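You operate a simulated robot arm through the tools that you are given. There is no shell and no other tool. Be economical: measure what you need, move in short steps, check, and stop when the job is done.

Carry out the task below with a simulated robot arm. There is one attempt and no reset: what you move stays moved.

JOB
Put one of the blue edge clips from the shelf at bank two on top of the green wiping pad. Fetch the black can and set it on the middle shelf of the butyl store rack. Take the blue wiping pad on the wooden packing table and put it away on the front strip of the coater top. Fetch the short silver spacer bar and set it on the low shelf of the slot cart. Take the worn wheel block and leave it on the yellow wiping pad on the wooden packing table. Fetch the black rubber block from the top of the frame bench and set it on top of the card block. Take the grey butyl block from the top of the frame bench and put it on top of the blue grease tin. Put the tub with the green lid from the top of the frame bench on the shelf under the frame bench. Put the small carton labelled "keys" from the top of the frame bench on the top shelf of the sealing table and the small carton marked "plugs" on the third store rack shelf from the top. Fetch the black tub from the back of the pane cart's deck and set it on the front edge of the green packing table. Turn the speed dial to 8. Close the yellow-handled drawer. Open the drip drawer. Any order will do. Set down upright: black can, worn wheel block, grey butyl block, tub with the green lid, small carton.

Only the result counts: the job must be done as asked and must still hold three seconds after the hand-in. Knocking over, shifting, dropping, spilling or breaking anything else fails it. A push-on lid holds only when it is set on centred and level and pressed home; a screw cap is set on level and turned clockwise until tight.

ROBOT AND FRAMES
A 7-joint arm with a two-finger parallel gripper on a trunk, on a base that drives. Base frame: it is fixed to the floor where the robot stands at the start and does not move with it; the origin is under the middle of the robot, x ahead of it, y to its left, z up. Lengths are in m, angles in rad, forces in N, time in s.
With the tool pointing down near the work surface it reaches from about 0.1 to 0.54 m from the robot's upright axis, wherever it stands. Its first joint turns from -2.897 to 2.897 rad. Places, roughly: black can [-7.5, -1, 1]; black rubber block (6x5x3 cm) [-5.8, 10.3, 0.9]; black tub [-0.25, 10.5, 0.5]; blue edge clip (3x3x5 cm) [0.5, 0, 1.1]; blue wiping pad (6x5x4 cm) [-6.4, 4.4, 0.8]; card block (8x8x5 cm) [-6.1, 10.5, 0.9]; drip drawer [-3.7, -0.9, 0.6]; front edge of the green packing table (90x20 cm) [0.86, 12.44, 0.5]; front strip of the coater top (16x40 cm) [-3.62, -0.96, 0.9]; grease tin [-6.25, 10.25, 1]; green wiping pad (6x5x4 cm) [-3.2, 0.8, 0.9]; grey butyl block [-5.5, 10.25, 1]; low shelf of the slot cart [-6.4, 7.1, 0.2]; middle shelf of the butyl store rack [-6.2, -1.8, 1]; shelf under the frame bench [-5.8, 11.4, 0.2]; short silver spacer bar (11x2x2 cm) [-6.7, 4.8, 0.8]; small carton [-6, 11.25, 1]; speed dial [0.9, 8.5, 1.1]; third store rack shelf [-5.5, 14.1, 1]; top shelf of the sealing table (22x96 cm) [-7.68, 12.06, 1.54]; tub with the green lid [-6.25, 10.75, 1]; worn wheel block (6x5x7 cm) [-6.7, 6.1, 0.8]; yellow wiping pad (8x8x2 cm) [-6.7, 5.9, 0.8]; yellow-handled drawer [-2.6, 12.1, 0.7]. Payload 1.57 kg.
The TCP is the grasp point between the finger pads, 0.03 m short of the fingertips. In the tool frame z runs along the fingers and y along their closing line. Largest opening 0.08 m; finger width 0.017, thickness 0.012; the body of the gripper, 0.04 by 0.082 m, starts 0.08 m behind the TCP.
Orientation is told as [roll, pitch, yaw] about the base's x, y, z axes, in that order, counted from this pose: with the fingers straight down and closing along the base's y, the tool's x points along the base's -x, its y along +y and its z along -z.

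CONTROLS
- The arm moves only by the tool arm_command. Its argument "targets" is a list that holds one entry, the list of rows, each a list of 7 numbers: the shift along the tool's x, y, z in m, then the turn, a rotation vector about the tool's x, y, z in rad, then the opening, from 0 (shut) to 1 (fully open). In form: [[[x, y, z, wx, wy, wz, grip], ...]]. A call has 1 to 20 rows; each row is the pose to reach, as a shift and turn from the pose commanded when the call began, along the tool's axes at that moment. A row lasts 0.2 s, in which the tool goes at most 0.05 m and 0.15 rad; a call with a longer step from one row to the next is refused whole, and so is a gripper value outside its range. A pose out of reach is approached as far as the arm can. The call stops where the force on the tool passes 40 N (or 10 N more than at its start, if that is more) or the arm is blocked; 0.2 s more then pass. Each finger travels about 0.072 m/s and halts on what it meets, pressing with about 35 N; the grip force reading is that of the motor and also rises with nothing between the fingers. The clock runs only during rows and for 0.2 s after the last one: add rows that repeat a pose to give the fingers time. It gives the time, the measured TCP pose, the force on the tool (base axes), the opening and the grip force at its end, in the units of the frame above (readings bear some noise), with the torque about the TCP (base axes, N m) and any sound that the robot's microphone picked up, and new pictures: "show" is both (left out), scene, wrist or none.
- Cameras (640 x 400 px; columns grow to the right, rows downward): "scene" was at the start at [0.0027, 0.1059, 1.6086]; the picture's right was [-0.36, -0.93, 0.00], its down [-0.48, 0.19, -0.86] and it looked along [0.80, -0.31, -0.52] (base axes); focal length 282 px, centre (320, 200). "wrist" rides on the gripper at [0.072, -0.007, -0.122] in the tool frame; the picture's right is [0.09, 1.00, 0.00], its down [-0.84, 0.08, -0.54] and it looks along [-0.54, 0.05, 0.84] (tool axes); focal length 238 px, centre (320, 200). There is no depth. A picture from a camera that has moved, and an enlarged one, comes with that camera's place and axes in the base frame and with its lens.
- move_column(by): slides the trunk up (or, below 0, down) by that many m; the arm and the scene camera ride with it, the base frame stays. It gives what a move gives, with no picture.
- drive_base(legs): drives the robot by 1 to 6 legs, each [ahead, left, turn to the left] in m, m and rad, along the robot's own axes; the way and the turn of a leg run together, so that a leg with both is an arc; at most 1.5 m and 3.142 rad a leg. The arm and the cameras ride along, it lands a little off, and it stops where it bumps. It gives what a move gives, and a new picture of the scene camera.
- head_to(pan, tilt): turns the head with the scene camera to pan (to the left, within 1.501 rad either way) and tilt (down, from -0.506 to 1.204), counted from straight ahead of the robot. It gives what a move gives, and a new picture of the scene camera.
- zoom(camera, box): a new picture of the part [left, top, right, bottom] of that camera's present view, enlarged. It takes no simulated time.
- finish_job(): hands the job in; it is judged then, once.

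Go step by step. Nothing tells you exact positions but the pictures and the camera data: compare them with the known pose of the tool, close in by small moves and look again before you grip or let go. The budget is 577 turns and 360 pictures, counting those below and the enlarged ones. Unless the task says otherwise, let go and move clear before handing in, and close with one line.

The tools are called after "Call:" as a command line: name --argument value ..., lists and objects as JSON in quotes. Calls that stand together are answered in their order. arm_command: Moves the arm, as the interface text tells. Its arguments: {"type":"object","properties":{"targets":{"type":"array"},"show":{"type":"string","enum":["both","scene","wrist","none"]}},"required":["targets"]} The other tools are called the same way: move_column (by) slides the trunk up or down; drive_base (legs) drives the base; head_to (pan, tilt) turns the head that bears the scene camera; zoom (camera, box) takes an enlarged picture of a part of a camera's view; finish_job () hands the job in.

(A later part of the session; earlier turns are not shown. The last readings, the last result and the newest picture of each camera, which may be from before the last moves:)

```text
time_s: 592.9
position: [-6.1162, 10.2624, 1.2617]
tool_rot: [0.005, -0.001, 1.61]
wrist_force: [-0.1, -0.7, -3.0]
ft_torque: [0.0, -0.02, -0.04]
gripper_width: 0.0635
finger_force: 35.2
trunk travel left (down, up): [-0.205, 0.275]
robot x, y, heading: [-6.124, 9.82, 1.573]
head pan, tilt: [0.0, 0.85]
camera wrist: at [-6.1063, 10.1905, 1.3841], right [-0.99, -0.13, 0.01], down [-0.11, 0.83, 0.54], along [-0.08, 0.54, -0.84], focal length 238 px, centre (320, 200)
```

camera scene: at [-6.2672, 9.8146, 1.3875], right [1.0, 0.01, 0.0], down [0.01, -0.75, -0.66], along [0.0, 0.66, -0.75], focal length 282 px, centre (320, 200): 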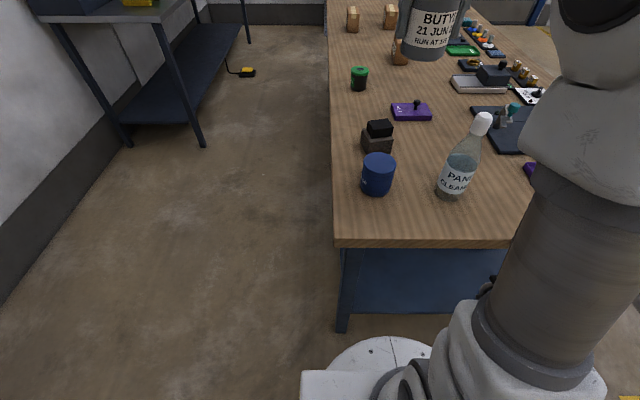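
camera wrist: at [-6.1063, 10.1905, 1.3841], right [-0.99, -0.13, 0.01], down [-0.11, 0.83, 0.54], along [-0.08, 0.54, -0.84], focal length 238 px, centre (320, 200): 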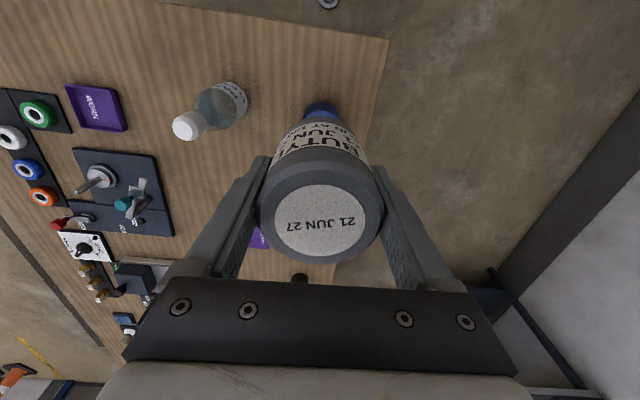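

Tin centre is (-6.124, 10.330), lid top ≈ 0.939. Moving over and lowering.

Call:
arm_command --targets '[[[-0.03, 0.002, 0.02, 0, 0, 0, 0.5], [-0.06, 0.005, 0.05, 0, 0, 0, 0.5], [-0.068, 0.005, 0.09, 0, 0, 0, 0.5], [-0.068, 0.005, 0.13, 0, 0, 0, 0.5], [-0.068, 0.005, 0.17, 0, 0, 0, 0.5], [-0.068, 0.005, 0.21, 0, 0, 0, 0.5], [-0.068, 0.005, 0.245, 0, 0, 0, 0.5]]]'

Call:
zoom --camera "scene" --box '[340, 120, 468, 200]'

```text
time_s: 594.5
position: [-6.1253, 10.3294, 1.0161]
tool_rot: [0.006, -0.002, 1.609]
wrist_force: [0.0, 0.4, -2.4]
ft_torque: [0.0, -0.01, 0.01]
gripper_width: 0.0632
finger_force: 35.4
trunk travel left (down, up): [-0.205, 0.275]
robot x, y, heading: [-6.1232, 9.8221, 1.577]
head pan, tilt: [0.0, 0.85]
camera scene: at [-6.2672, 9.8146, 1.3875], right [1.0, 0.01, 0.0], down [0.01, -0.75, -0.66], along [0.0, 0.66, -0.75], focal length 282 px, centre (320, 200)
camera wrist: at [-6.1148, 10.2569, 1.139], right [-0.99, -0.13, 0.0], down [-0.11, 0.83, 0.54], along [-0.08, 0.54, -0.84], focal length 238 px, centre (320, 200)
```

scene: 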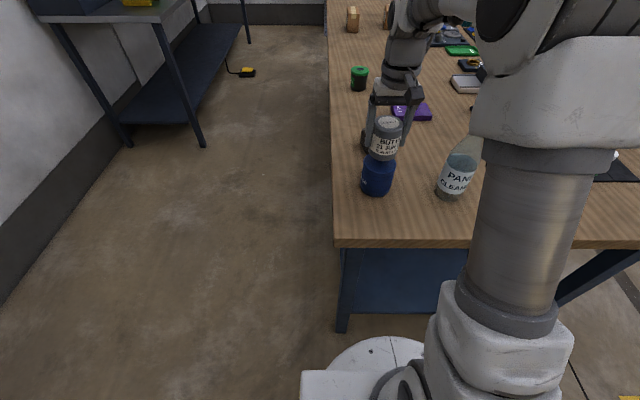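
wrist: 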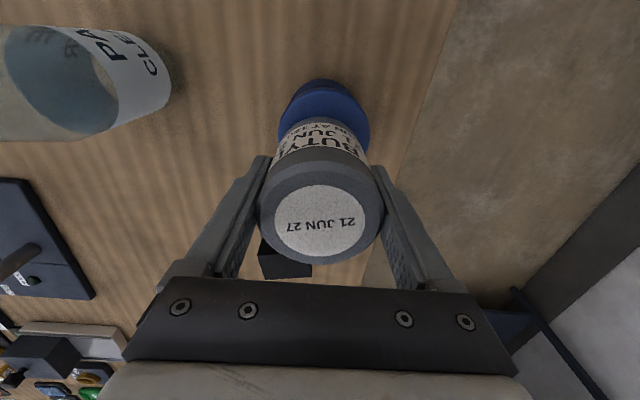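

```text
5.00 times, centred on (404, 160) of scene
camera zoom: at [-6.2672, 9.8146, 1.3875], right [1.0, 0.01, 0.0], down [0.01, -0.75, -0.66], along [0.0, 0.66, -0.75], focal length 1411 px, centre (-100, 400)
```

zoom: 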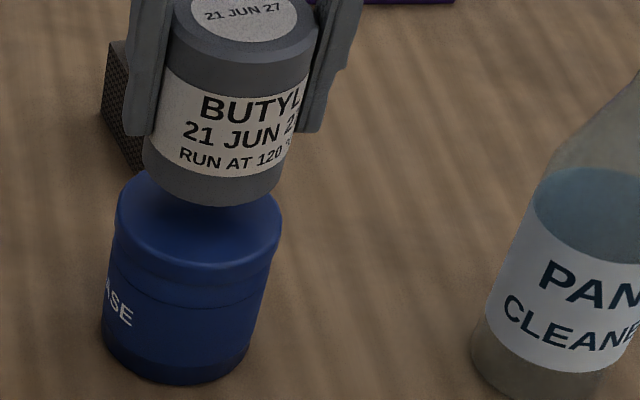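

Aligned. Lowering to contact.

Call:
arm_command --targets '[[[0, 0, 0.012, 0, 0, 0, 0.5], [0, 0, 0.018, 0, 0, 0, 0.5], [0, 0, 0.021, 0, 0, 0, 0.5], [0, 0, 0.024, 0, 0, 0, 0.5]]]' --show "none"

Call:
zoom --camera "scene" --box '[340, 120, 468, 200]'

```text
time_s: 595.5
position: [-6.1259, 10.3299, 0.9958]
tool_rot: [0.004, -0.007, 1.612]
wrist_force: [-0.8, -4.6, 22.1]
ft_torque: [-0.63, -0.47, -0.12]
gripper_width: 0.0635
finger_force: 34.8
trunk travel left (down, up): [-0.205, 0.275]
robot x, y, heading: [-6.1287, 9.8174, 1.576]
head pan, tilt: [0.0, 0.85]
```

```text
5.00 times, centred on (404, 160) of scene
camera zoom: at [-6.2674, 9.8128, 1.388], right [1.0, 0.01, 0.0], down [0.01, -0.75, -0.66], along [0.0, 0.66, -0.75], focal length 1411 px, centre (-100, 400)
```

zoom: 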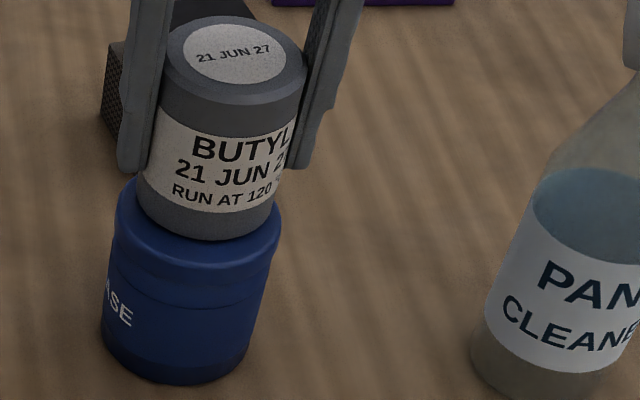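

Seated well. Releasing.

Call:
arm_command --targets '[[[0, 0, -0.003, 0, 0, 0, 0.5], [0, 0, -0.003, 0, 0, 0, 0.85], [0, 0, -0.003, 0, 0, 0, 1], [0, 0, -0.003, 0, 0, 0, 1], [0, 0, -0.03, 0, 0, 0, 1], [0, 0, -0.07, 0, 0, 0, 1], [0, 0, -0.11, 0, 0, 0, 1], [0, 0, -0.15, 0, 0, 0, 1], [0, 0, -0.19, 0, 0, 0, 1], [0, 0, -0.23, 0, 0, 0, 1]]]' --show "scene"

```text
time_s: 597.7
position: [-6.1267, 10.3327, 1.2224]
tool_rot: [0.003, -0.001, 1.61]
wrist_force: [-0.8, -0.3, -0.3]
ft_torque: [0.02, 0.02, -0.02]
gripper_width: 0.0799
finger_force: 0.1
trunk travel left (down, up): [-0.205, 0.275]
robot x, y, heading: [-6.1273, 9.8195, 1.578]
head pan, tilt: [0.0, 0.85]
camera scene: at [-6.2672, 9.8145, 1.3875], right [1.0, 0.01, 0.0], down [0.01, -0.75, -0.66], along [0.0, 0.66, -0.75], focal length 282 px, centre (320, 200)
```

scene: 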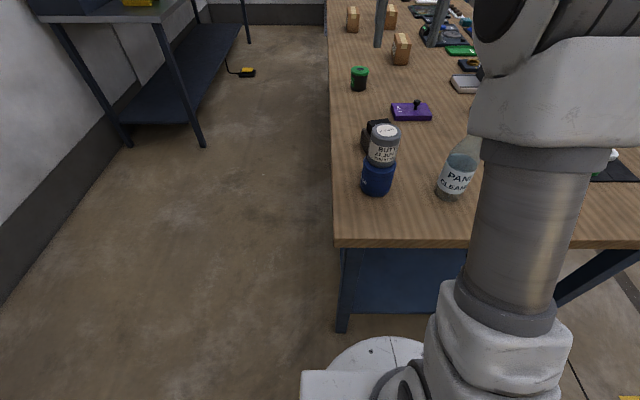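

Butyl drum stands on the tin. Next the tub with the green lid: going round to the bench's west side.

Call:
arm_command --targets '[[[0.04, 0, -0.02, 0, 0, 0, 1], [0.08, 0, -0.04, 0, 0, 0, 1], [0.12, 0, -0.05, 0, 0, 0, 1], [0.16, 0, -0.05, 0, 0, 0, 1]]]' --show "none"

Call:
drive_base --legs '[[-0.35, 0, 0], [0, 0.72, 0], [1.38, 0, 0], [0, 0, -1.57]]'

Call:
head_to --pan 0.0 --tilt 0.7

```text
time_s: 598.7
position: [-6.1183, 10.1701, 1.2715]
tool_rot: [0.006, -0.001, 1.611]
wrist_force: [0.7, 0.1, -0.3]
ft_torque: [0.0, -0.01, -0.03]
gripper_width: 0.0798
finger_force: 0.1
trunk travel left (down, up): [-0.205, 0.275]
robot x, y, heading: [-6.1258, 9.8209, 1.577]
head pan, tilt: [0.0, 0.85]
```

```text
time_s: 620.8
position: [-6.4802, 10.8268, 1.2725]
tool_rot: [0.006, -0.003, 0.014]
wrist_force: [-0.4, 0.4, -0.2]
ft_torque: [0.01, 0.0, 0.01]
gripper_width: 0.0799
finger_force: 0.0
trunk travel left (down, up): [-0.205, 0.275]
robot x, y, heading: [-6.8283, 10.8459, -0.021]
head pan, tilt: [0.0, 0.85]
camera scene: at [-6.8319, 10.9832, 1.3875], right [-0.02, -1.0, 0.0], down [-0.75, 0.01, -0.66], along [0.66, -0.01, -0.75], focal length 282 px, centre (320, 200)
```

scene: 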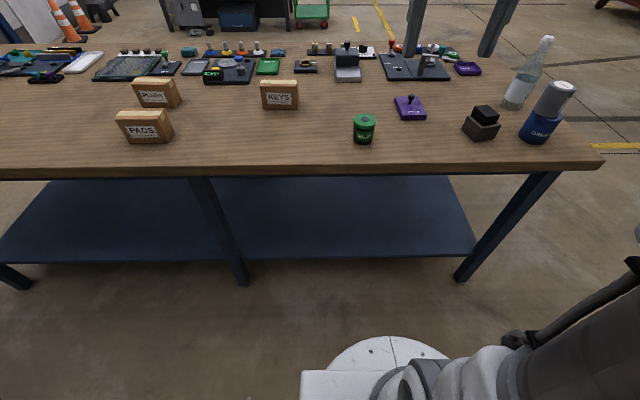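

```text
time_s: 621.5
position: [-6.4807, 10.8266, 1.2723]
tool_rot: [0.005, -0.002, 0.015]
wrist_force: [0.4, 0.0, 0.4]
ft_torque: [0.03, 0.02, -0.01]
gripper_width: 0.0801
finger_force: 0.2
trunk travel left (down, up): [-0.205, 0.275]
robot x, y, heading: [-6.8335, 10.8448, -0.02]
head pan, tilt: [0.0, 0.7]
camera scene: at [-6.8251, 10.9831, 1.3997], right [-0.02, -1.0, 0.0], down [-0.64, 0.01, -0.76], along [0.76, -0.01, -0.64], focal length 282 px, centre (320, 200)
```

scene: 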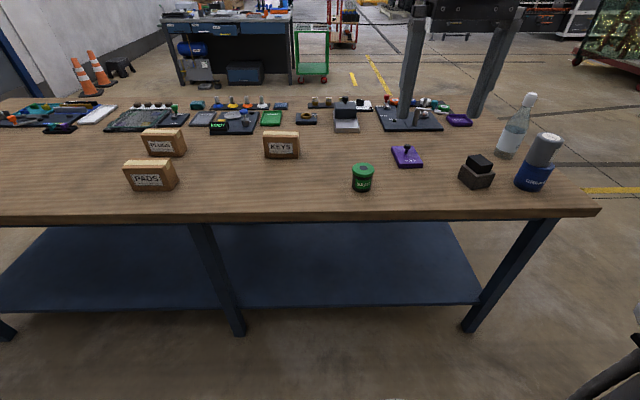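

Labels are visible: PLUGS, KEYS and PADS. The tub is at about (-6.13, 10.845); the under-shelf is at z ≈ 0.285 and empty. I'll lower the trunk and pitch the hand 0.7 rad for a side grasp.

Call:
move_column --by -0.19

Call:
arm_command --targets '[[[-0.015, 0.002, 0, 0, -0.1, 0, 1], [-0.03, 0.005, 0, 0, -0.2, 0, 1], [-0.045, 0.008, 0, 0, -0.3, 0, 1], [-0.06, 0.011, 0, 0, -0.4, 0, 1], [-0.075, 0.014, 0, 0, -0.5, 0, 1], [-0.09, 0.017, 0, 0, -0.6, 0, 1], [-0.1, 0.018, 0, 0, -0.7, 0, 1]]]' --show "both"

```text
time_s: 623.6
position: [-6.4806, 10.8272, 1.0813]
tool_rot: [0.006, -0.001, 0.015]
wrist_force: [0.6, 0.3, -0.3]
ft_torque: [-0.05, 0.0, -0.01]
gripper_width: 0.0799
finger_force: 0.1
trunk travel left (down, up): [-0.015, 0.465]
robot x, y, heading: [-6.8295, 10.8409, -0.022]
head pan, tilt: [0.0, 0.7]
```

```text
time_s: 625.2
position: [-6.3797, 10.8478, 1.0826]
tool_rot: [0.008, -0.703, 0.008]
wrist_force: [0.6, 0.0, 0.2]
ft_torque: [-0.01, -0.02, 0.02]
gripper_width: 0.0801
finger_force: 0.1
trunk travel left (down, up): [-0.015, 0.465]
robot x, y, heading: [-6.8307, 10.8434, -0.021]
head pan, tilt: [0.0, 0.7]
camera scene: at [-6.8251, 10.9831, 1.2098], right [-0.02, -1.0, 0.0], down [-0.64, 0.01, -0.76], along [0.76, -0.01, -0.64], focal length 282 px, centre (320, 200)
camera wrist: at [-6.5134, 10.8376, 1.1306], right [-0.08, 0.99, -0.05], down [0.29, 0.08, 0.95], along [0.95, 0.06, -0.29], focal length 238 px, centre (320, 200)
```

scene: 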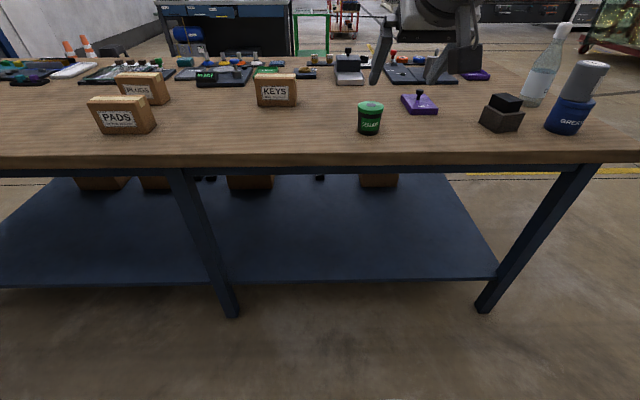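
wrist: 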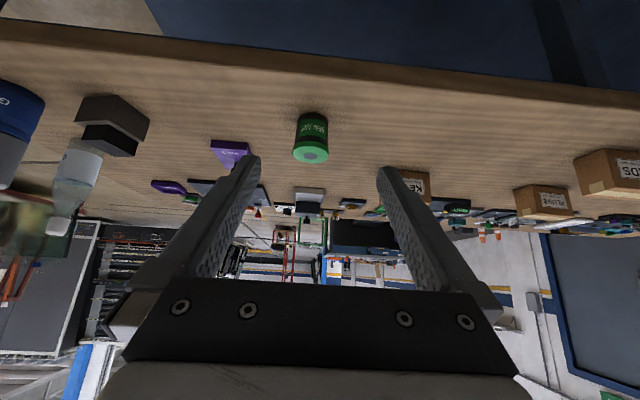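

Lowering to grasp height (0.905) before driving in.

Call:
arm_command --targets '[[[0.026, 0, 0.03, 0, 0, 0, 1], [0.052, 0, 0.06, 0, 0, 0, 1], [0.078, 0, 0.091, 0, 0, 0, 1], [0.1, 0, 0.118, 0, 0, 0, 1], [0.1145, 0, 0.135, 0, 0, 0, 1]]]' --show "none"

Call:
drive_base --legs '[[0.15, 0, 0]]'

Call:
arm_command --targets '[[[0, 0, 0, 0, 0, 0, 1]]]' --show "wrist"

```text
time_s: 626.4
position: [-6.3809, 10.8445, 0.9042]
tool_rot: [0.008, -0.701, 0.01]
wrist_force: [-0.1, -0.7, 1.1]
ft_torque: [-0.01, 0.01, -0.01]
gripper_width: 0.08
finger_force: 0.1
trunk travel left (down, up): [-0.015, 0.465]
robot x, y, heading: [-6.8336, 10.8436, -0.016]
head pan, tilt: [0.0, 0.7]
```

```text
time_s: 628.0
position: [-6.2334, 10.8432, 0.9046]
tool_rot: [0.006, -0.703, 0.011]
wrist_force: [0.5, 0.1, -0.1]
ft_torque: [0.0, 0.03, -0.01]
gripper_width: 0.0802
finger_force: 0.2
trunk travel left (down, up): [-0.015, 0.465]
robot x, y, heading: [-6.6828, 10.8424, -0.013]
head pan, tilt: [0.0, 0.7]
camera scene: at [-6.6768, 10.9804, 1.2098], right [-0.02, -1.0, 0.0], down [-0.64, 0.01, -0.76], along [0.76, -0.01, -0.64], focal length 282 px, centre (320, 200)
```

scene: 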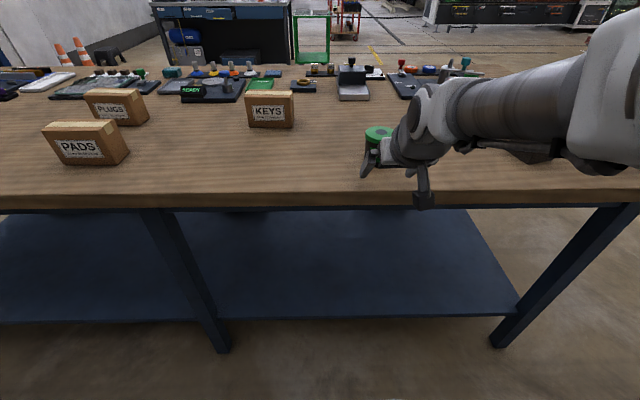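

```text
time_s: 628.4
position: [-6.2331, 10.844, 0.9043]
tool_rot: [0.008, -0.701, 0.012]
wrist_force: [0.4, 0.2, 0.3]
ft_torque: [-0.01, -0.01, -0.05]
gripper_width: 0.0799
finger_force: 0.0
trunk travel left (down, up): [-0.015, 0.465]
robot x, y, heading: [-6.6889, 10.8403, -0.019]
head pan, tilt: [0.0, 0.7]
camera wrist: at [-6.3657, 10.8335, 0.9519], right [-0.09, 0.99, -0.05], down [0.29, 0.08, 0.95], along [0.95, 0.07, -0.29], focal length 238 px, centre (320, 200)
```

wrist: 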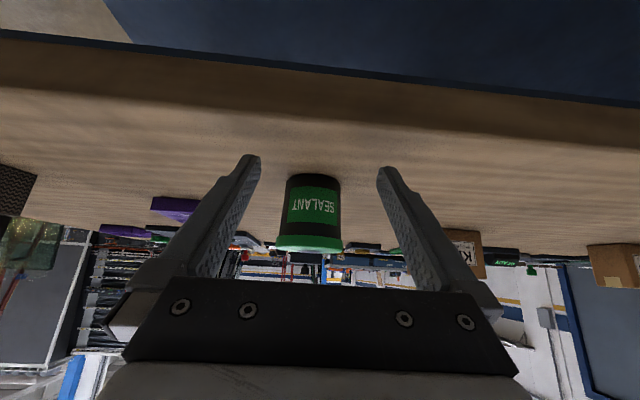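

Centred. Driving the last 10 cm and gripping.

Call:
drive_base --legs '[[0.103, 0, 0]]'

Call:
arm_command --targets '[[[0, 0, 0, 0, 0, 0, 0.8], [0, 0, 0, 0, 0, 0, 0.5], [0, 0, 0, 0, 0, 0, 0.4], [0, 0, 0, 0, 0, 0, 0.4]]]' --show "both"

```text
time_s: 629.7
position: [-6.1304, 10.8401, 0.9049]
tool_rot: [0.006, -0.702, 0.01]
wrist_force: [1.2, 0.3, -0.3]
ft_torque: [0.02, 0.0, -0.01]
gripper_width: 0.0799
finger_force: 0.1
trunk travel left (down, up): [-0.015, 0.465]
robot x, y, heading: [-6.58, 10.839, -0.016]
head pan, tilt: [0.0, 0.7]
camera scene: at [-6.5748, 10.9785, 1.2098], right [-0.02, -1.0, 0.0], down [-0.64, 0.01, -0.76], along [0.76, -0.01, -0.64], focal length 282 px, centre (320, 200)
```

scene: 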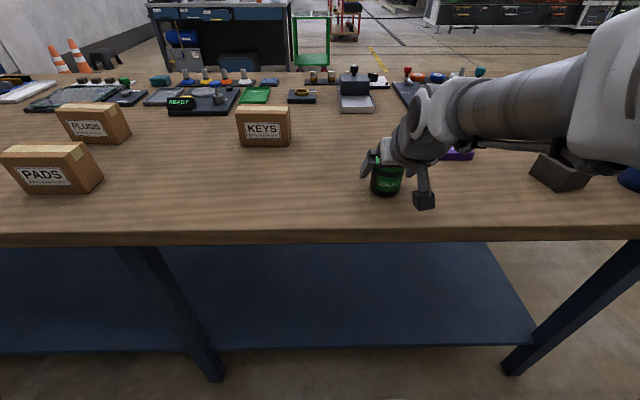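

```text
time_s: 630.7
position: [-6.1298, 10.8402, 0.9046]
tool_rot: [0.008, -0.702, 0.011]
wrist_force: [-0.4, 1.7, 0.0]
ft_torque: [-0.02, -0.02, 0.05]
gripper_width: 0.0641
finger_force: 35.2
trunk travel left (down, up): [-0.015, 0.465]
robot x, y, heading: [-6.5818, 10.8386, -0.014]
head pan, tilt: [0.0, 0.7]
camera scene: at [-6.5748, 10.9786, 1.2097], right [-0.02, -1.0, 0.0], down [-0.64, 0.01, -0.76], along [0.76, -0.01, -0.64], focal length 282 px, centre (320, 200)
camera wrist: at [-6.2637, 10.8316, 0.952], right [-0.08, 0.99, -0.05], down [0.29, 0.08, 0.95], along [0.95, 0.07, -0.29], focal length 238 px, centre (320, 200)
```

scene: 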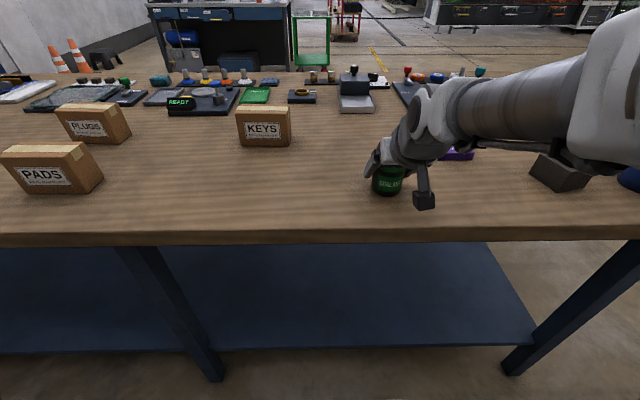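
wrist: 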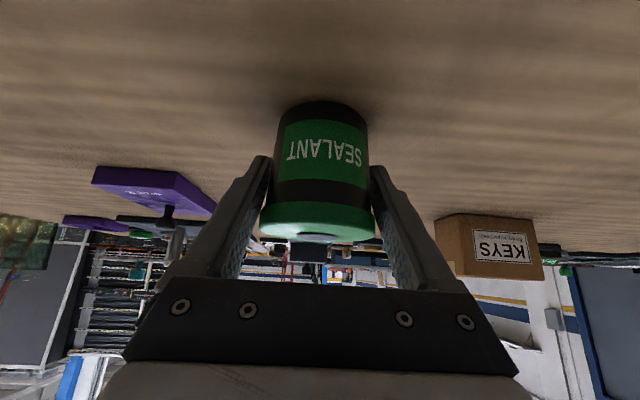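

The fingers caught the wider lid; I'd rather hold the body. Opening, shifting slightly lower and back, and regripping.

Call:
arm_command --targets '[[[0, 0, 0, 0, 0, 0, 0.8], [0, 0, 0, 0, 0, 0, 1], [0.008, 0, 0.003, 0, 0, 0, 1], [0.015, 0, 0.005, 0, 0, 0, 1], [0.015, 0, 0.005, 0, 0, 0, 0.7], [0.015, 0, 0.005, 0, 0, 0, 0.4], [0.015, 0, 0.005, 0, 0, 0, 0.4]]]' --show "wrist"

```text
time_s: 632.3
position: [-6.1376, 10.841, 0.8916]
tool_rot: [0.007, -0.702, 0.01]
wrist_force: [1.5, -0.3, 1.7]
ft_torque: [0.05, -0.09, 0.01]
gripper_width: 0.059
finger_force: 35.0
trunk travel left (down, up): [-0.015, 0.465]
robot x, y, heading: [-6.5818, 10.8383, -0.017]
head pan, tilt: [0.0, 0.7]
camera wrist: at [-6.2717, 10.8318, 0.9388], right [-0.08, 0.99, -0.05], down [0.29, 0.08, 0.95], along [0.95, 0.07, -0.29], focal length 238 px, centre (320, 200)
```

wrist: 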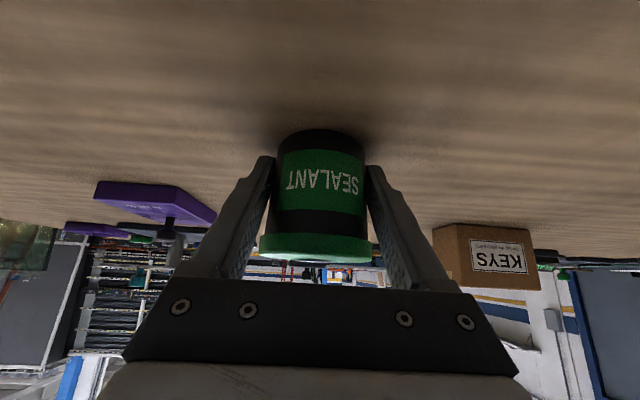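

Now holding the body (5.9 cm). Lifting with the trunk, backing off, then lowering to under-shelf height.

Call:
move_column --by 0.08

Call:
drive_base --legs '[[-0.27, 0, 0.015]]'

Call:
move_column --by -0.09

Call:
arm_command --targets '[[[0.029, 0, 0.034, 0, 0, 0, 0.4], [0.058, 0, 0.068, 0, 0, 0, 0.4], [0.087, 0, 0.102, 0, 0, 0, 0.4], [0.116, 0, 0.137, 0, 0, 0, 0.4], [0.145, 0, 0.171, 0, 0, 0, 0.4], [0.174, 0, 0.205, 0, 0, 0, 0.4], [0.203, 0, 0.24, 0, 0, 0, 0.4], [0.232, 0, 0.274, 0, 0, 0, 0.4], [0.261, 0, 0.308, 0, 0, 0, 0.4], [0.29, 0, 0.342, 0, 0, 0, 0.4], [0.319, 0, 0.376, 0, 0, 0, 0.4], [0.343, 0, 0.405, 0, 0, 0, 0.4]]]' --show "both"

```text
time_s: 633.5
position: [-6.1387, 10.8417, 0.9706]
tool_rot: [0.007, -0.702, 0.008]
wrist_force: [0.0, -0.1, -2.5]
ft_torque: [-0.03, 0.02, 0.02]
gripper_width: 0.0589
finger_force: 34.7
trunk travel left (down, up): [-0.095, 0.385]
robot x, y, heading: [-6.582, 10.8395, -0.02]
head pan, tilt: [0.0, 0.7]
```

```text
time_s: 635.9
position: [-6.4064, 10.8509, 0.9709]
tool_rot: [0.008, -0.702, 0.023]
wrist_force: [0.0, 0.4, -0.8]
ft_torque: [-0.02, 0.03, -0.03]
gripper_width: 0.059
finger_force: 35.0
trunk travel left (down, up): [-0.095, 0.385]
robot x, y, heading: [-6.8482, 10.8407, -0.007]
head pan, tilt: [0.0, 0.7]
camera scene: at [-6.8435, 10.9819, 1.2897], right [-0.01, -1.0, 0.0], down [-0.64, 0.0, -0.76], along [0.76, 0.0, -0.64], focal length 282 px, centre (320, 200)
```

scene: 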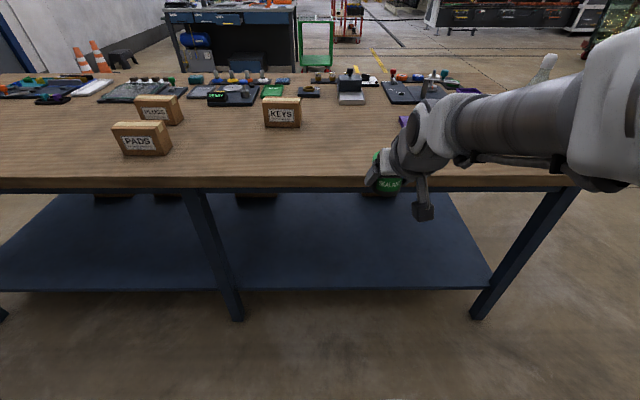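

```text
time_s: 637.1
position: [-6.4063, 10.8497, 0.8795]
tool_rot: [0.007, -0.701, 0.024]
wrist_force: [-0.2, -0.1, -1.5]
ft_torque: [-0.03, 0.01, -0.01]
gripper_width: 0.059
finger_force: 35.2
trunk travel left (down, up): [-0.005, 0.475]
robot x, y, heading: [-6.849, 10.8399, -0.006]
head pan, tilt: [0.0, 0.7]
```

```text
time_s: 639.7
position: [-6.4063, 10.8529, 0.3486]
tool_rot: [0.009, -0.701, 0.021]
wrist_force: [-1.0, -0.5, -2.4]
ft_torque: [-0.01, 0.04, 0.0]
gripper_width: 0.0589
finger_force: 35.0
trunk travel left (down, up): [-0.005, 0.475]
robot x, y, heading: [-6.8484, 10.8432, -0.005]
head pan, tilt: [0.0, 0.7]
camera scene: at [-6.8436, 10.9819, 1.1998], right [-0.01, -1.0, 0.0], down [-0.64, 0.0, -0.76], along [0.76, 0.0, -0.64], focal length 282 px, centre (320, 200)
camera wrist: at [-6.5397, 10.8413, 0.3961], right [-0.1, 0.99, -0.05], down [0.29, 0.08, 0.95], along [0.95, 0.08, -0.29], focal length 238 px, centre (320, 200)
```

scene: 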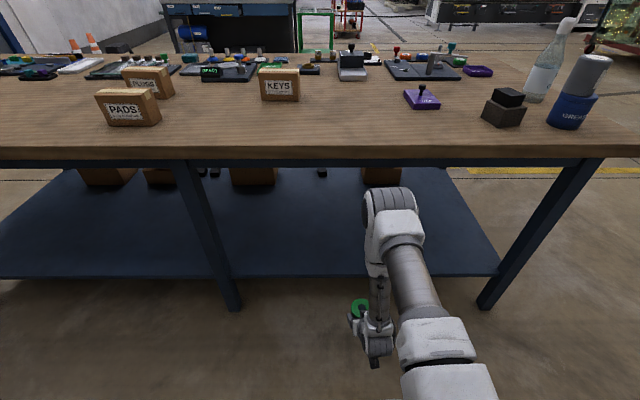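
wrist: 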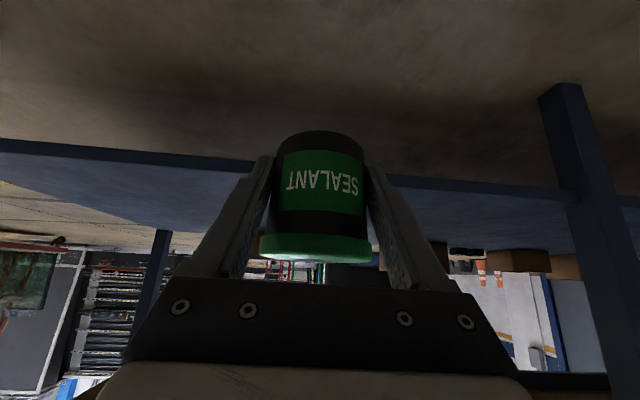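

The elbow stands too high to drive under the bench edge, so I'll extend the arm forward instead and drive only a little.

Call:
arm_command --targets '[[[-0.03, 0, 0.026, 0, 0, 0, 0.4], [-0.06, 0, 0.052, 0, 0, 0, 0.4], [-0.09, 0, 0.078, 0, 0, 0, 0.4], [-0.12, 0, 0.104, 0, 0, 0, 0.4], [-0.15, 0, 0.129, 0, 0, 0, 0.4]]]' --show "both"

```text
time_s: 640.9
position: [-6.2091, 10.8597, 0.3483]
tool_rot: [0.008, -0.701, 0.02]
wrist_force: [0.4, -0.4, -2.4]
ft_torque: [0.03, 0.04, 0.02]
gripper_width: 0.059
finger_force: 35.2
trunk travel left (down, up): [-0.005, 0.475]
robot x, y, heading: [-6.8449, 10.8425, -0.007]
head pan, tilt: [0.0, 0.7]
camera scene: at [-6.8435, 10.9819, 1.1998], right [-0.01, -1.0, 0.0], down [-0.64, 0.0, -0.76], along [0.76, 0.0, -0.64], focal length 282 px, centre (320, 200)
camera wrist: at [-6.3416, 10.8486, 0.3962], right [-0.1, 0.99, -0.05], down [0.29, 0.08, 0.95], along [0.95, 0.08, -0.29], focal length 238 px, centre (320, 200)
```

scene: 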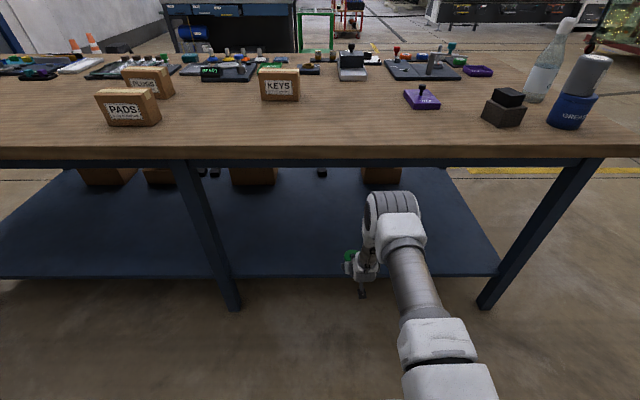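
wrist: 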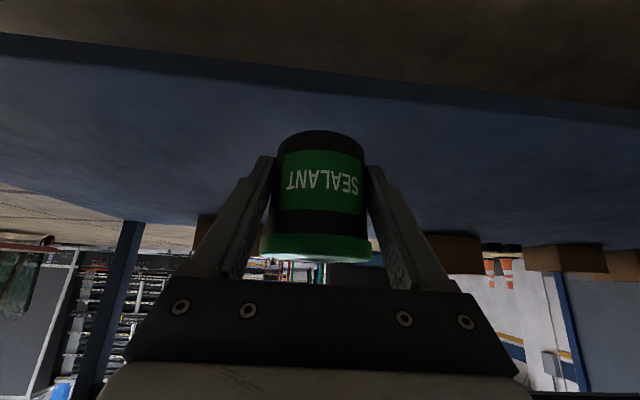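

Call:
arm_command --targets '[[[-0.023, 0, 0.0194, 0, 0, 0, 0.4], [-0.0458, 0, 0.0388, 0, 0, 0, 0.4]]]' --show "none"

Call:
drive_base --legs '[[0.055, 0, 0]]'

Call:
arm_command --targets '[[[0.013, 0, 0.015, 0, 0, 0, 0.4], [0.026, 0, 0.0305, 0, 0, 0, 0.4], [0.039, 0, 0.046, 0, 0, 0, 0.4]]]' --show "wrist"

```text
time_s: 641.5
position: [-6.1489, 10.8622, 0.3478]
tool_rot: [0.006, -0.698, 0.022]
wrist_force: [0.4, 0.4, -2.2]
ft_torque: [0.02, 0.03, -0.01]
gripper_width: 0.0588
finger_force: 34.9
trunk travel left (down, up): [-0.005, 0.475]
robot x, y, heading: [-6.8476, 10.843, -0.01]
head pan, tilt: [0.0, 0.7]
```

```text
time_s: 642.5
position: [-6.0953, 10.8617, 0.3483]
tool_rot: [0.006, -0.701, 0.024]
wrist_force: [0.6, 0.3, -2.8]
ft_torque: [0.01, 0.01, 0.0]
gripper_width: 0.059
finger_force: 34.8
trunk travel left (down, up): [-0.005, 0.475]
robot x, y, heading: [-6.7915, 10.8412, -0.002]
head pan, tilt: [0.0, 0.7]
camera scene: at [-6.7892, 10.9816, 1.1997], right [-0.01, -1.0, 0.0], down [-0.64, 0.0, -0.76], along [0.76, 0.0, -0.64], focal length 282 px, centre (320, 200)
```

scene: 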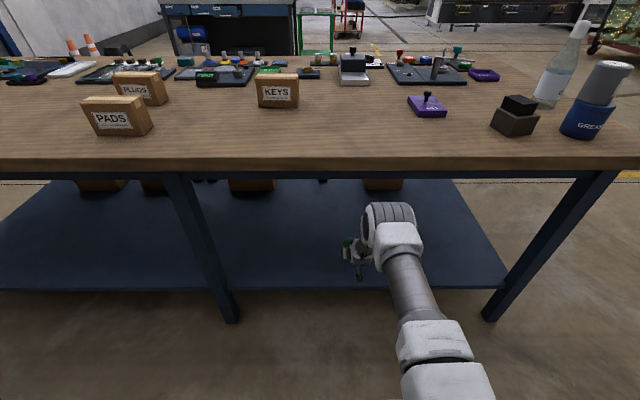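

```text
time_s: 643.4
position: [-6.0954, 10.862, 0.2879]
tool_rot: [0.009, -0.699, 0.023]
wrist_force: [0.4, 0.2, -1.8]
ft_torque: [-0.01, 0.01, 0.03]
gripper_width: 0.059
finger_force: 34.7
trunk travel left (down, up): [-0.005, 0.475]
robot x, y, heading: [-6.7945, 10.844, -0.004]
head pan, tilt: [0.0, 0.7]
camera wrist: at [-6.2277, 10.85, 0.3358], right [-0.1, 0.99, -0.05], down [0.29, 0.08, 0.95], along [0.95, 0.08, -0.29], focal length 238 px, centre (320, 200)
```

wrist: 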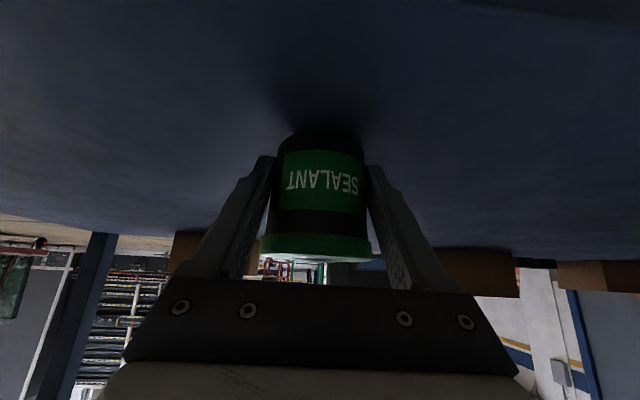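

Lowering in small steps until contact.

Call:
arm_command --targets '[[[0.0026, 0, 0.003, 0, 0, 0, 0.4], [0.0052, 0, 0.0061, 0, 0, 0, 0.4], [0.0078, 0, 0.0092, 0, 0, 0, 0.4], [0.0097, 0, 0.0114, 0, 0, 0, 0.4], [0.0116, 0, 0.0137, 0, 0, 0, 0.4]]]' --show "none"

```text
time_s: 644.5
position: [-6.0887, 10.8613, 0.2775]
tool_rot: [0.006, -0.718, 0.024]
wrist_force: [-0.7, 1.0, 13.0]
ft_torque: [0.0, 0.26, 0.01]
gripper_width: 0.0592
finger_force: 34.9
trunk travel left (down, up): [-0.005, 0.475]
robot x, y, heading: [-6.7959, 10.8433, -0.005]
head pan, tilt: [0.0, 0.7]
stopped in row 5: the force on the tool passed its limit at 48 N (the readings are from after the stop); the commanded pose is now the measured one
```

On the shelf. Easing, opening and withdrawing straight back.

Call:
arm_command --targets '[[[-0.001, 0, -0.0012, 0, 0.015, 0, 0.4], [-0.001, 0, -0.0012, 0, 0.015, 0, 0.8], [-0.001, 0, -0.0012, 0, 0.015, 0, 1], [-0.001, 0, -0.0012, 0, 0.015, 0, 1]]]' --show "wrist"

Call:
drive_base --legs '[[-0.15, 0, 0]]'

Call:
arm_command --targets '[[[0, 0, 0, 0, 0, 0, 1]]]' --show "wrist"

```text
time_s: 645.5
position: [-6.0908, 10.8642, 0.2789]
tool_rot: [0.008, -0.698, 0.023]
wrist_force: [-1.5, 14.1, 13.9]
ft_torque: [-0.13, -0.12, 0.17]
gripper_width: 0.0682
finger_force: 0.0
trunk travel left (down, up): [-0.005, 0.475]
robot x, y, heading: [-6.792, 10.8426, -0.004]
head pan, tilt: [0.0, 0.7]
camera wrist: at [-6.2237, 10.8517, 0.3269], right [-0.1, 0.99, -0.05], down [0.29, 0.08, 0.95], along [0.95, 0.08, -0.3], focal length 238 px, centre (320, 200)
```

wrist: 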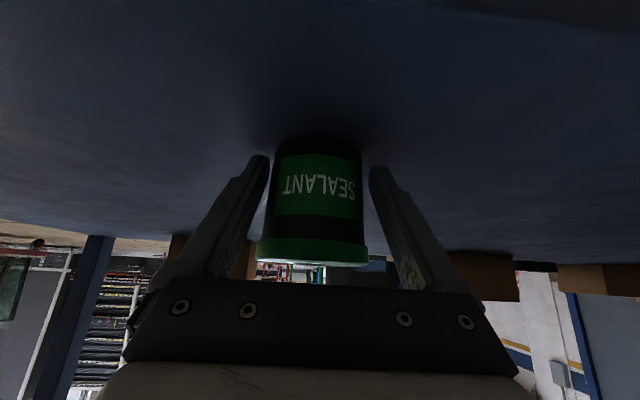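

```text
time_s: 647.1
position: [-6.24, 10.8619, 0.2778]
tool_rot: [0.005, -0.697, 0.022]
wrist_force: [0.2, -0.1, -0.3]
ft_torque: [-0.01, -0.03, 0.02]
gripper_width: 0.0803
finger_force: 0.2
trunk travel left (down, up): [-0.005, 0.475]
robot x, y, heading: [-6.9407, 10.8433, -0.009]
head pan, tilt: [0.0, 0.7]
camera scene: at [-6.9372, 10.9825, 1.1997], right [-0.01, -1.0, 0.0], down [-0.64, 0.0, -0.76], along [0.76, 0.0, -0.64], focal length 282 px, centre (320, 200)
```

scene: 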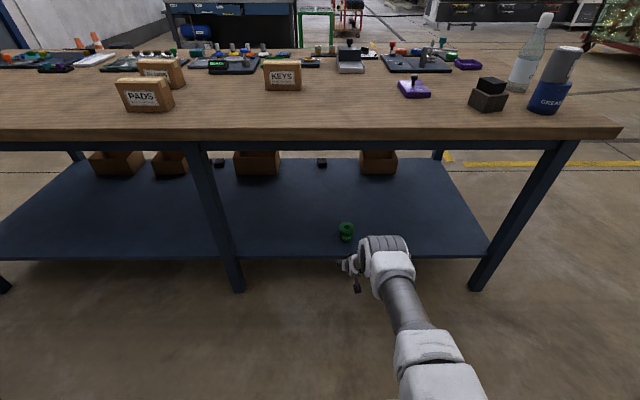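

```text
time_s: 647.5
position: [-6.2399, 10.8622, 0.2764]
tool_rot: [0.006, -0.694, 0.023]
wrist_force: [-0.4, 0.2, 0.3]
ft_torque: [-0.02, 0.0, 0.02]
gripper_width: 0.0801
finger_force: 0.1
trunk travel left (down, up): [-0.005, 0.475]
robot x, y, heading: [-6.9422, 10.8449, -0.002]
head pan, tilt: [0.0, 0.7]
camera wrist: at [-6.372, 10.8508, 0.3256], right [-0.1, 0.99, -0.05], down [0.29, 0.08, 0.95], along [0.95, 0.08, -0.3], focal length 238 px, centre (320, 200)
```

wrist: 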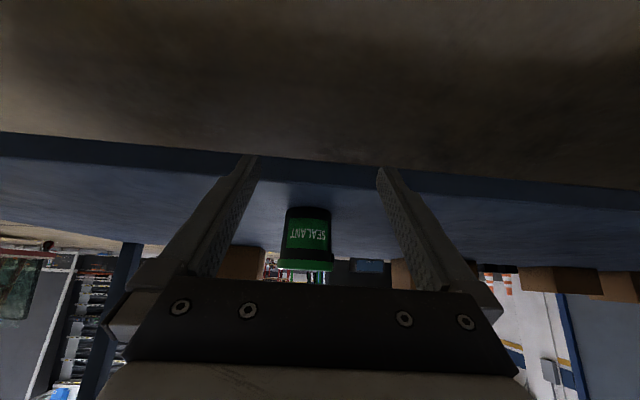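

The tub stands upright under the bench. Backing out fully, then raising and levelling the arm.

Call:
drive_base --legs '[[-0.15, 0.2, 0]]'

Call:
arm_command --targets '[[[0.035, 0, -0.012, 0, 0, 0, 1], [0.06, 0, -0.045, 0, 0, 0, 1], [0.045, 0, -0.08, 0, 0, 0, 1], [0.02, 0, -0.115, 0, 0, 0, 1], [-0.005, 0, -0.15, 0, 0, 0, 1], [-0.03, 0, -0.185, 0, 0, 0, 1], [-0.055, 0, -0.22, 0, 0, 0, 1], [-0.08, 0, -0.255, 0, 0, 0, 1], [-0.105, 0, -0.29, 0, 0, 0, 1], [-0.13, 0, -0.325, 0, 0, 0, 1], [-0.155, 0, -0.36, 0, 0, 0, 1], [-0.18, 0, -0.395, 0, 0, 0, 1], [-0.205, 0, -0.43, 0, 0, 0, 1], [-0.23, 0, -0.465, 0, 0, 0, 1]]]' --show "scene"

```text
time_s: 649.7
position: [-6.3873, 11.0715, 0.2767]
tool_rot: [0.004, -0.697, 0.028]
wrist_force: [0.3, -0.5, -0.2]
ft_torque: [-0.01, -0.02, 0.02]
gripper_width: 0.0797
finger_force: 0.2
trunk travel left (down, up): [-0.005, 0.475]
robot x, y, heading: [-7.0887, 11.0498, -0.005]
head pan, tilt: [0.0, 0.7]
camera scene: at [-7.0858, 11.1881, 1.1998], right [0.0, -1.0, 0.0], down [-0.64, 0.0, -0.76], along [0.76, 0.0, -0.64], focal length 282 px, centre (320, 200)
```

scene: 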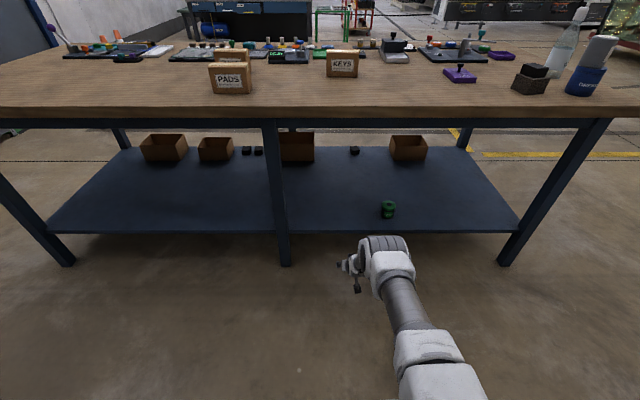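

```text
time_s: 652.7
position: [-6.5095, 11.0654, 0.7808]
tool_rot: [0.007, -0.694, 0.027]
wrist_force: [-0.4, -0.9, -1.3]
ft_torque: [-0.03, 0.02, -0.02]
gripper_width: 0.0798
finger_force: 0.0
trunk travel left (down, up): [-0.005, 0.475]
robot x, y, heading: [-7.091, 11.0504, -0.003]
head pan, tilt: [0.0, 0.7]
camera scene: at [-7.0856, 11.1881, 1.1997], right [0.0, -1.0, 0.0], down [-0.64, 0.0, -0.76], along [0.76, 0.0, -0.64], focal length 282 px, centre (320, 200)
```

scene: 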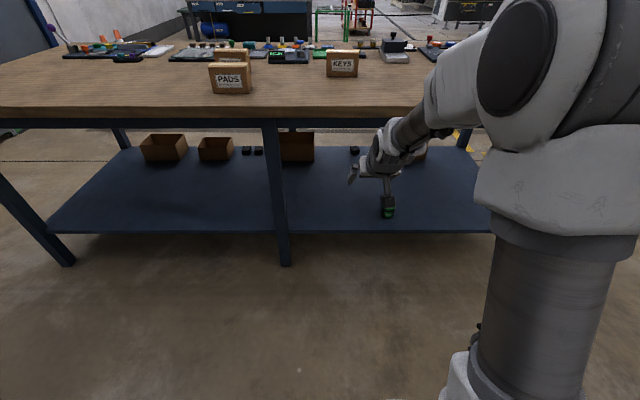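

Call:
move_column --by 0.2

Call:
arm_command --targets '[[[0.0, 0, -0.025, 0, 0.116, 0, 1], [0.0, 0, -0.05, 0, 0.232, 0, 1], [0.0, 0, -0.075, 0, 0.348, 0, 1], [0.0, 0, -0.1, 0, 0.464, 0, 1], [0.0, 0, -0.125, 0, 0.58, 0, 1], [0.0, 0, -0.155, 0, 0.694, 0, 1]]]' --show "none"

Call:
arm_command --targets '[[[0, 0, -0.01, 0, 0, -0.143, 1], [0, 0, -0.02, 0, 0, -0.286, 1], [0, 0, -0.03, 0, 0, -0.429, 1], [0, 0, -0.04, 0, 0, -0.572, 1], [0, 0, -0.05, 0, 0, -0.715, 1], [0, 0, -0.06, 0, 0, -0.858, 1], [0, 0, -0.07, 0, 0, -1.0, 1], [0, 0, -0.08, 0, 0, -1.143, 1], [0, 0, -0.09, 0, 0, -1.286, 1], [0, 0, -0.1, 0, 0, -1.429, 1], [0, 0, -0.1, 0, 0, -1.54, 1]]]' --show "none"

Call:
drive_base --legs '[[0.5, 0.06, 0]]'

```text
time_s: 654.9
position: [-6.5094, 11.0638, 0.9815]
tool_rot: [0.004, -0.695, 0.028]
wrist_force: [0.3, 0.3, -0.1]
ft_torque: [0.02, 0.01, -0.02]
gripper_width: 0.0799
finger_force: 0.1
trunk travel left (down, up): [-0.205, 0.275]
robot x, y, heading: [-7.0873, 11.0507, 0.001]
head pan, tilt: [0.0, 0.7]
```

```text
time_s: 656.3
position: [-6.6075, 11.0617, 1.1007]
tool_rot: [0.007, -0.001, 0.032]
wrist_force: [0.2, 0.3, -0.1]
ft_torque: [0.02, -0.01, 0.03]
gripper_width: 0.08
finger_force: 0.1
trunk travel left (down, up): [-0.205, 0.275]
robot x, y, heading: [-7.0883, 11.0478, -0.006]
head pan, tilt: [0.0, 0.7]
```

```text
time_s: 658.7
position: [-6.6086, 11.0618, 1.2007]
tool_rot: [-0.001, -0.005, 1.573]
wrist_force: [-0.3, 0.3, -0.9]
ft_torque: [-0.05, 0.03, -0.01]
gripper_width: 0.0799
finger_force: 0.1
trunk travel left (down, up): [-0.205, 0.275]
robot x, y, heading: [-7.0856, 11.0488, 0.004]
head pan, tilt: [0.0, 0.7]
```

```text
time_s: 662.5
position: [-6.109, 11.117, 1.2007]
tool_rot: [-0.001, -0.005, 1.567]
wrist_force: [0.2, 0.0, 0.8]
ft_torque: [0.02, 0.0, 0.01]
gripper_width: 0.0799
finger_force: 0.0
trunk travel left (down, up): [-0.205, 0.275]
robot x, y, heading: [-6.5896, 11.1057, -0.003]
head pan, tilt: [0.0, 0.7]
camera scene: at [-6.5854, 11.2459, 1.3998], right [-0.01, -1.0, 0.0], down [-0.64, 0.0, -0.76], along [0.76, 0.0, -0.64], focal length 282 px, centre (320, 200)
```

scene: 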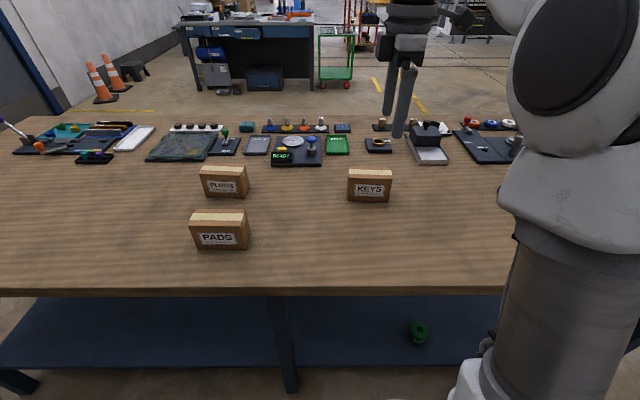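

KEYS carton: 12 × 5 × 9 cm, centre about (-5.927, 11.10). Edging closer and moving above it with fingers across its thickness.

Call:
drive_base --legs '[[0.07, 0, 0]]'

Call:
arm_command --targets '[[[0.006, -0.03, 0.03, 0, 0, 0, 1], [0.012, -0.06, 0.06, 0, 0, 0, 1], [0.017, -0.09, 0.09, 0, 0, 0, 1], [0.017, -0.112, 0.12, 0, 0, 0, 1], [0.017, -0.112, 0.14, 0, 0, 0, 1]]]' --show "both"

```text
time_s: 663.6
position: [-6.0389, 11.1156, 1.2012]
tool_rot: [-0.002, -0.004, 1.567]
wrist_force: [0.5, 0.1, -0.3]
ft_torque: [0.03, -0.03, 0.0]
gripper_width: 0.08
finger_force: 0.1
trunk travel left (down, up): [-0.205, 0.275]
robot x, y, heading: [-6.5206, 11.1054, -0.007]
head pan, tilt: [0.0, 0.7]
camera scene: at [-6.5153, 11.2455, 1.3998], right [-0.01, -1.0, 0.0], down [-0.64, 0.0, -0.77], along [0.77, -0.01, -0.64], focal length 282 px, centre (320, 200)
```

scene: 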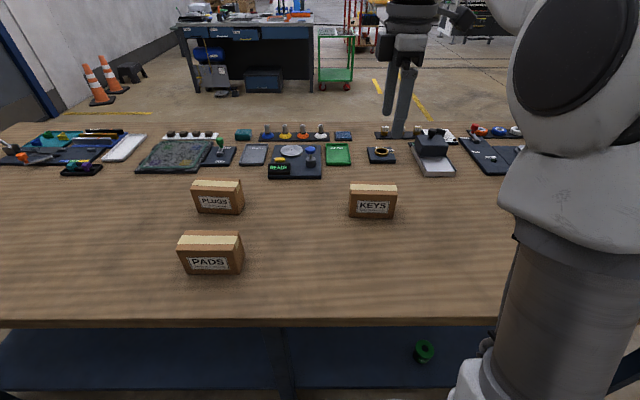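

```text
time_s: 664.8
position: [-5.9264, 11.1002, 1.0604]
tool_rot: [-0.002, -0.005, 1.566]
wrist_force: [-0.4, 0.3, 0.3]
ft_torque: [0.02, 0.01, 0.0]
gripper_width: 0.0799
finger_force: 0.1
trunk travel left (down, up): [-0.205, 0.275]
robot x, y, heading: [-6.519, 11.1046, -0.005]
head pan, tilt: [0.0, 0.7]
camera scene: at [-6.5151, 11.2455, 1.3998], right [-0.01, -1.0, 0.0], down [-0.64, 0.0, -0.76], along [0.76, -0.01, -0.64], focal length 282 px, centre (320, 200)
camera wrist: at [-5.9203, 11.0264, 1.183], right [-1.0, -0.09, 0.0], down [-0.07, 0.83, 0.55], along [-0.05, 0.54, -0.84], focal length 238 px, centre (320, 200)
```

scene: 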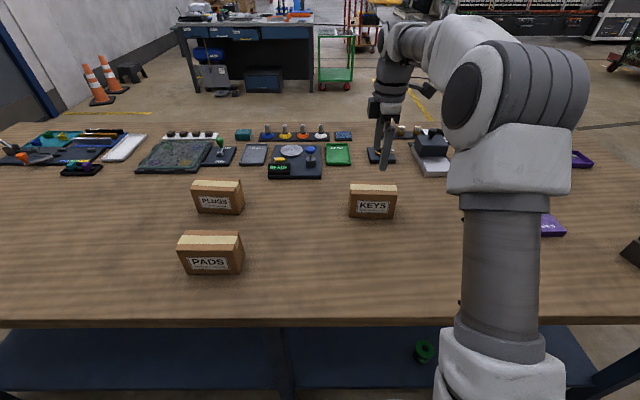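
wrist: 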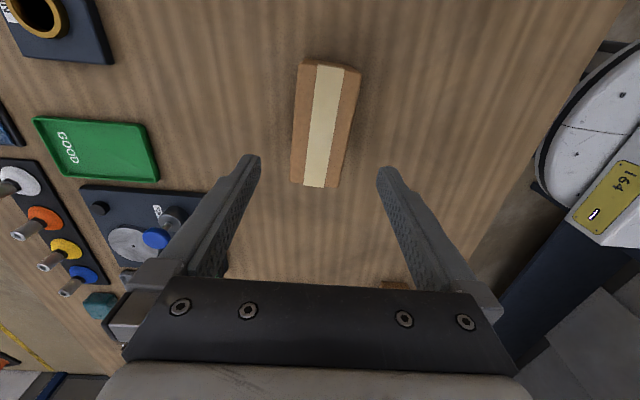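

Well aligned. Lowering, gripping and lifting.

Call:
arm_command --targets '[[[0.001, 0.002, 0.04, 0, 0, 0.03, 1], [0.001, 0.002, 0.08, 0, 0, 0.03, 1], [0.001, 0.002, 0.12, 0, 0, 0.03, 1], [0.001, 0.002, 0.145, 0, 0, 0.03, 1], [0.001, 0.002, 0.145, 0, 0, 0.03, 0.7], [0.001, 0.002, 0.145, 0, 0, 0.03, 0.4], [0.001, 0.002, 0.145, 0, 0, 0.03, 0.3], [0.001, 0.002, 0.12, 0, 0, 0.03, 0.3], [0.001, 0.002, 0.08, 0, 0, 0.03, 0.3], [0.001, 0.002, 0.04, 0, 0, 0.03, 0.3], [0.001, 0.002, 0.0, 0, 0, 0.03, 0.3], [0.001, 0.002, -0.04, 0, 0, 0.03, 0.3], [0.001, 0.002, -0.08, 0, 0, 0.03, 0.3], [0.001, 0.002, -0.12, 0, 0, 0.03, 0.3]]]' --show "wrist"

```text
time_s: 667.8
position: [-5.9284, 11.0984, 1.181]
tool_rot: [0.001, -0.006, 1.539]
wrist_force: [0.6, 0.1, -1.7]
ft_torque: [0.01, 0.02, 0.01]
gripper_width: 0.0578
finger_force: 34.8
trunk travel left (down, up): [-0.205, 0.275]
robot x, y, heading: [-6.5224, 11.1075, -0.011]
head pan, tilt: [0.0, 0.7]
camera wrist: at [-5.9237, 11.0257, 1.3029], right [-1.0, -0.06, 0.0], down [-0.05, 0.84, 0.55], along [-0.03, 0.55, -0.84], focal length 238 px, centre (320, 200)
```

wrist: 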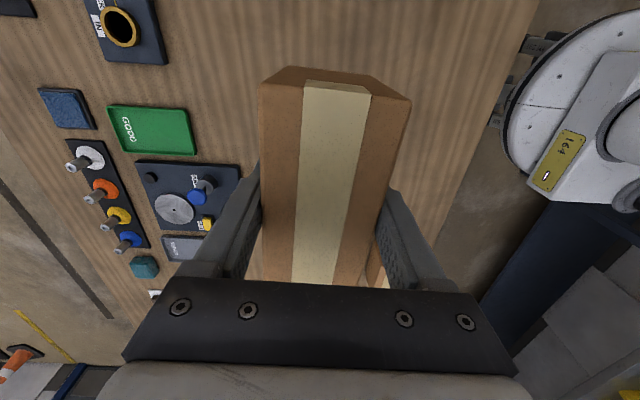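

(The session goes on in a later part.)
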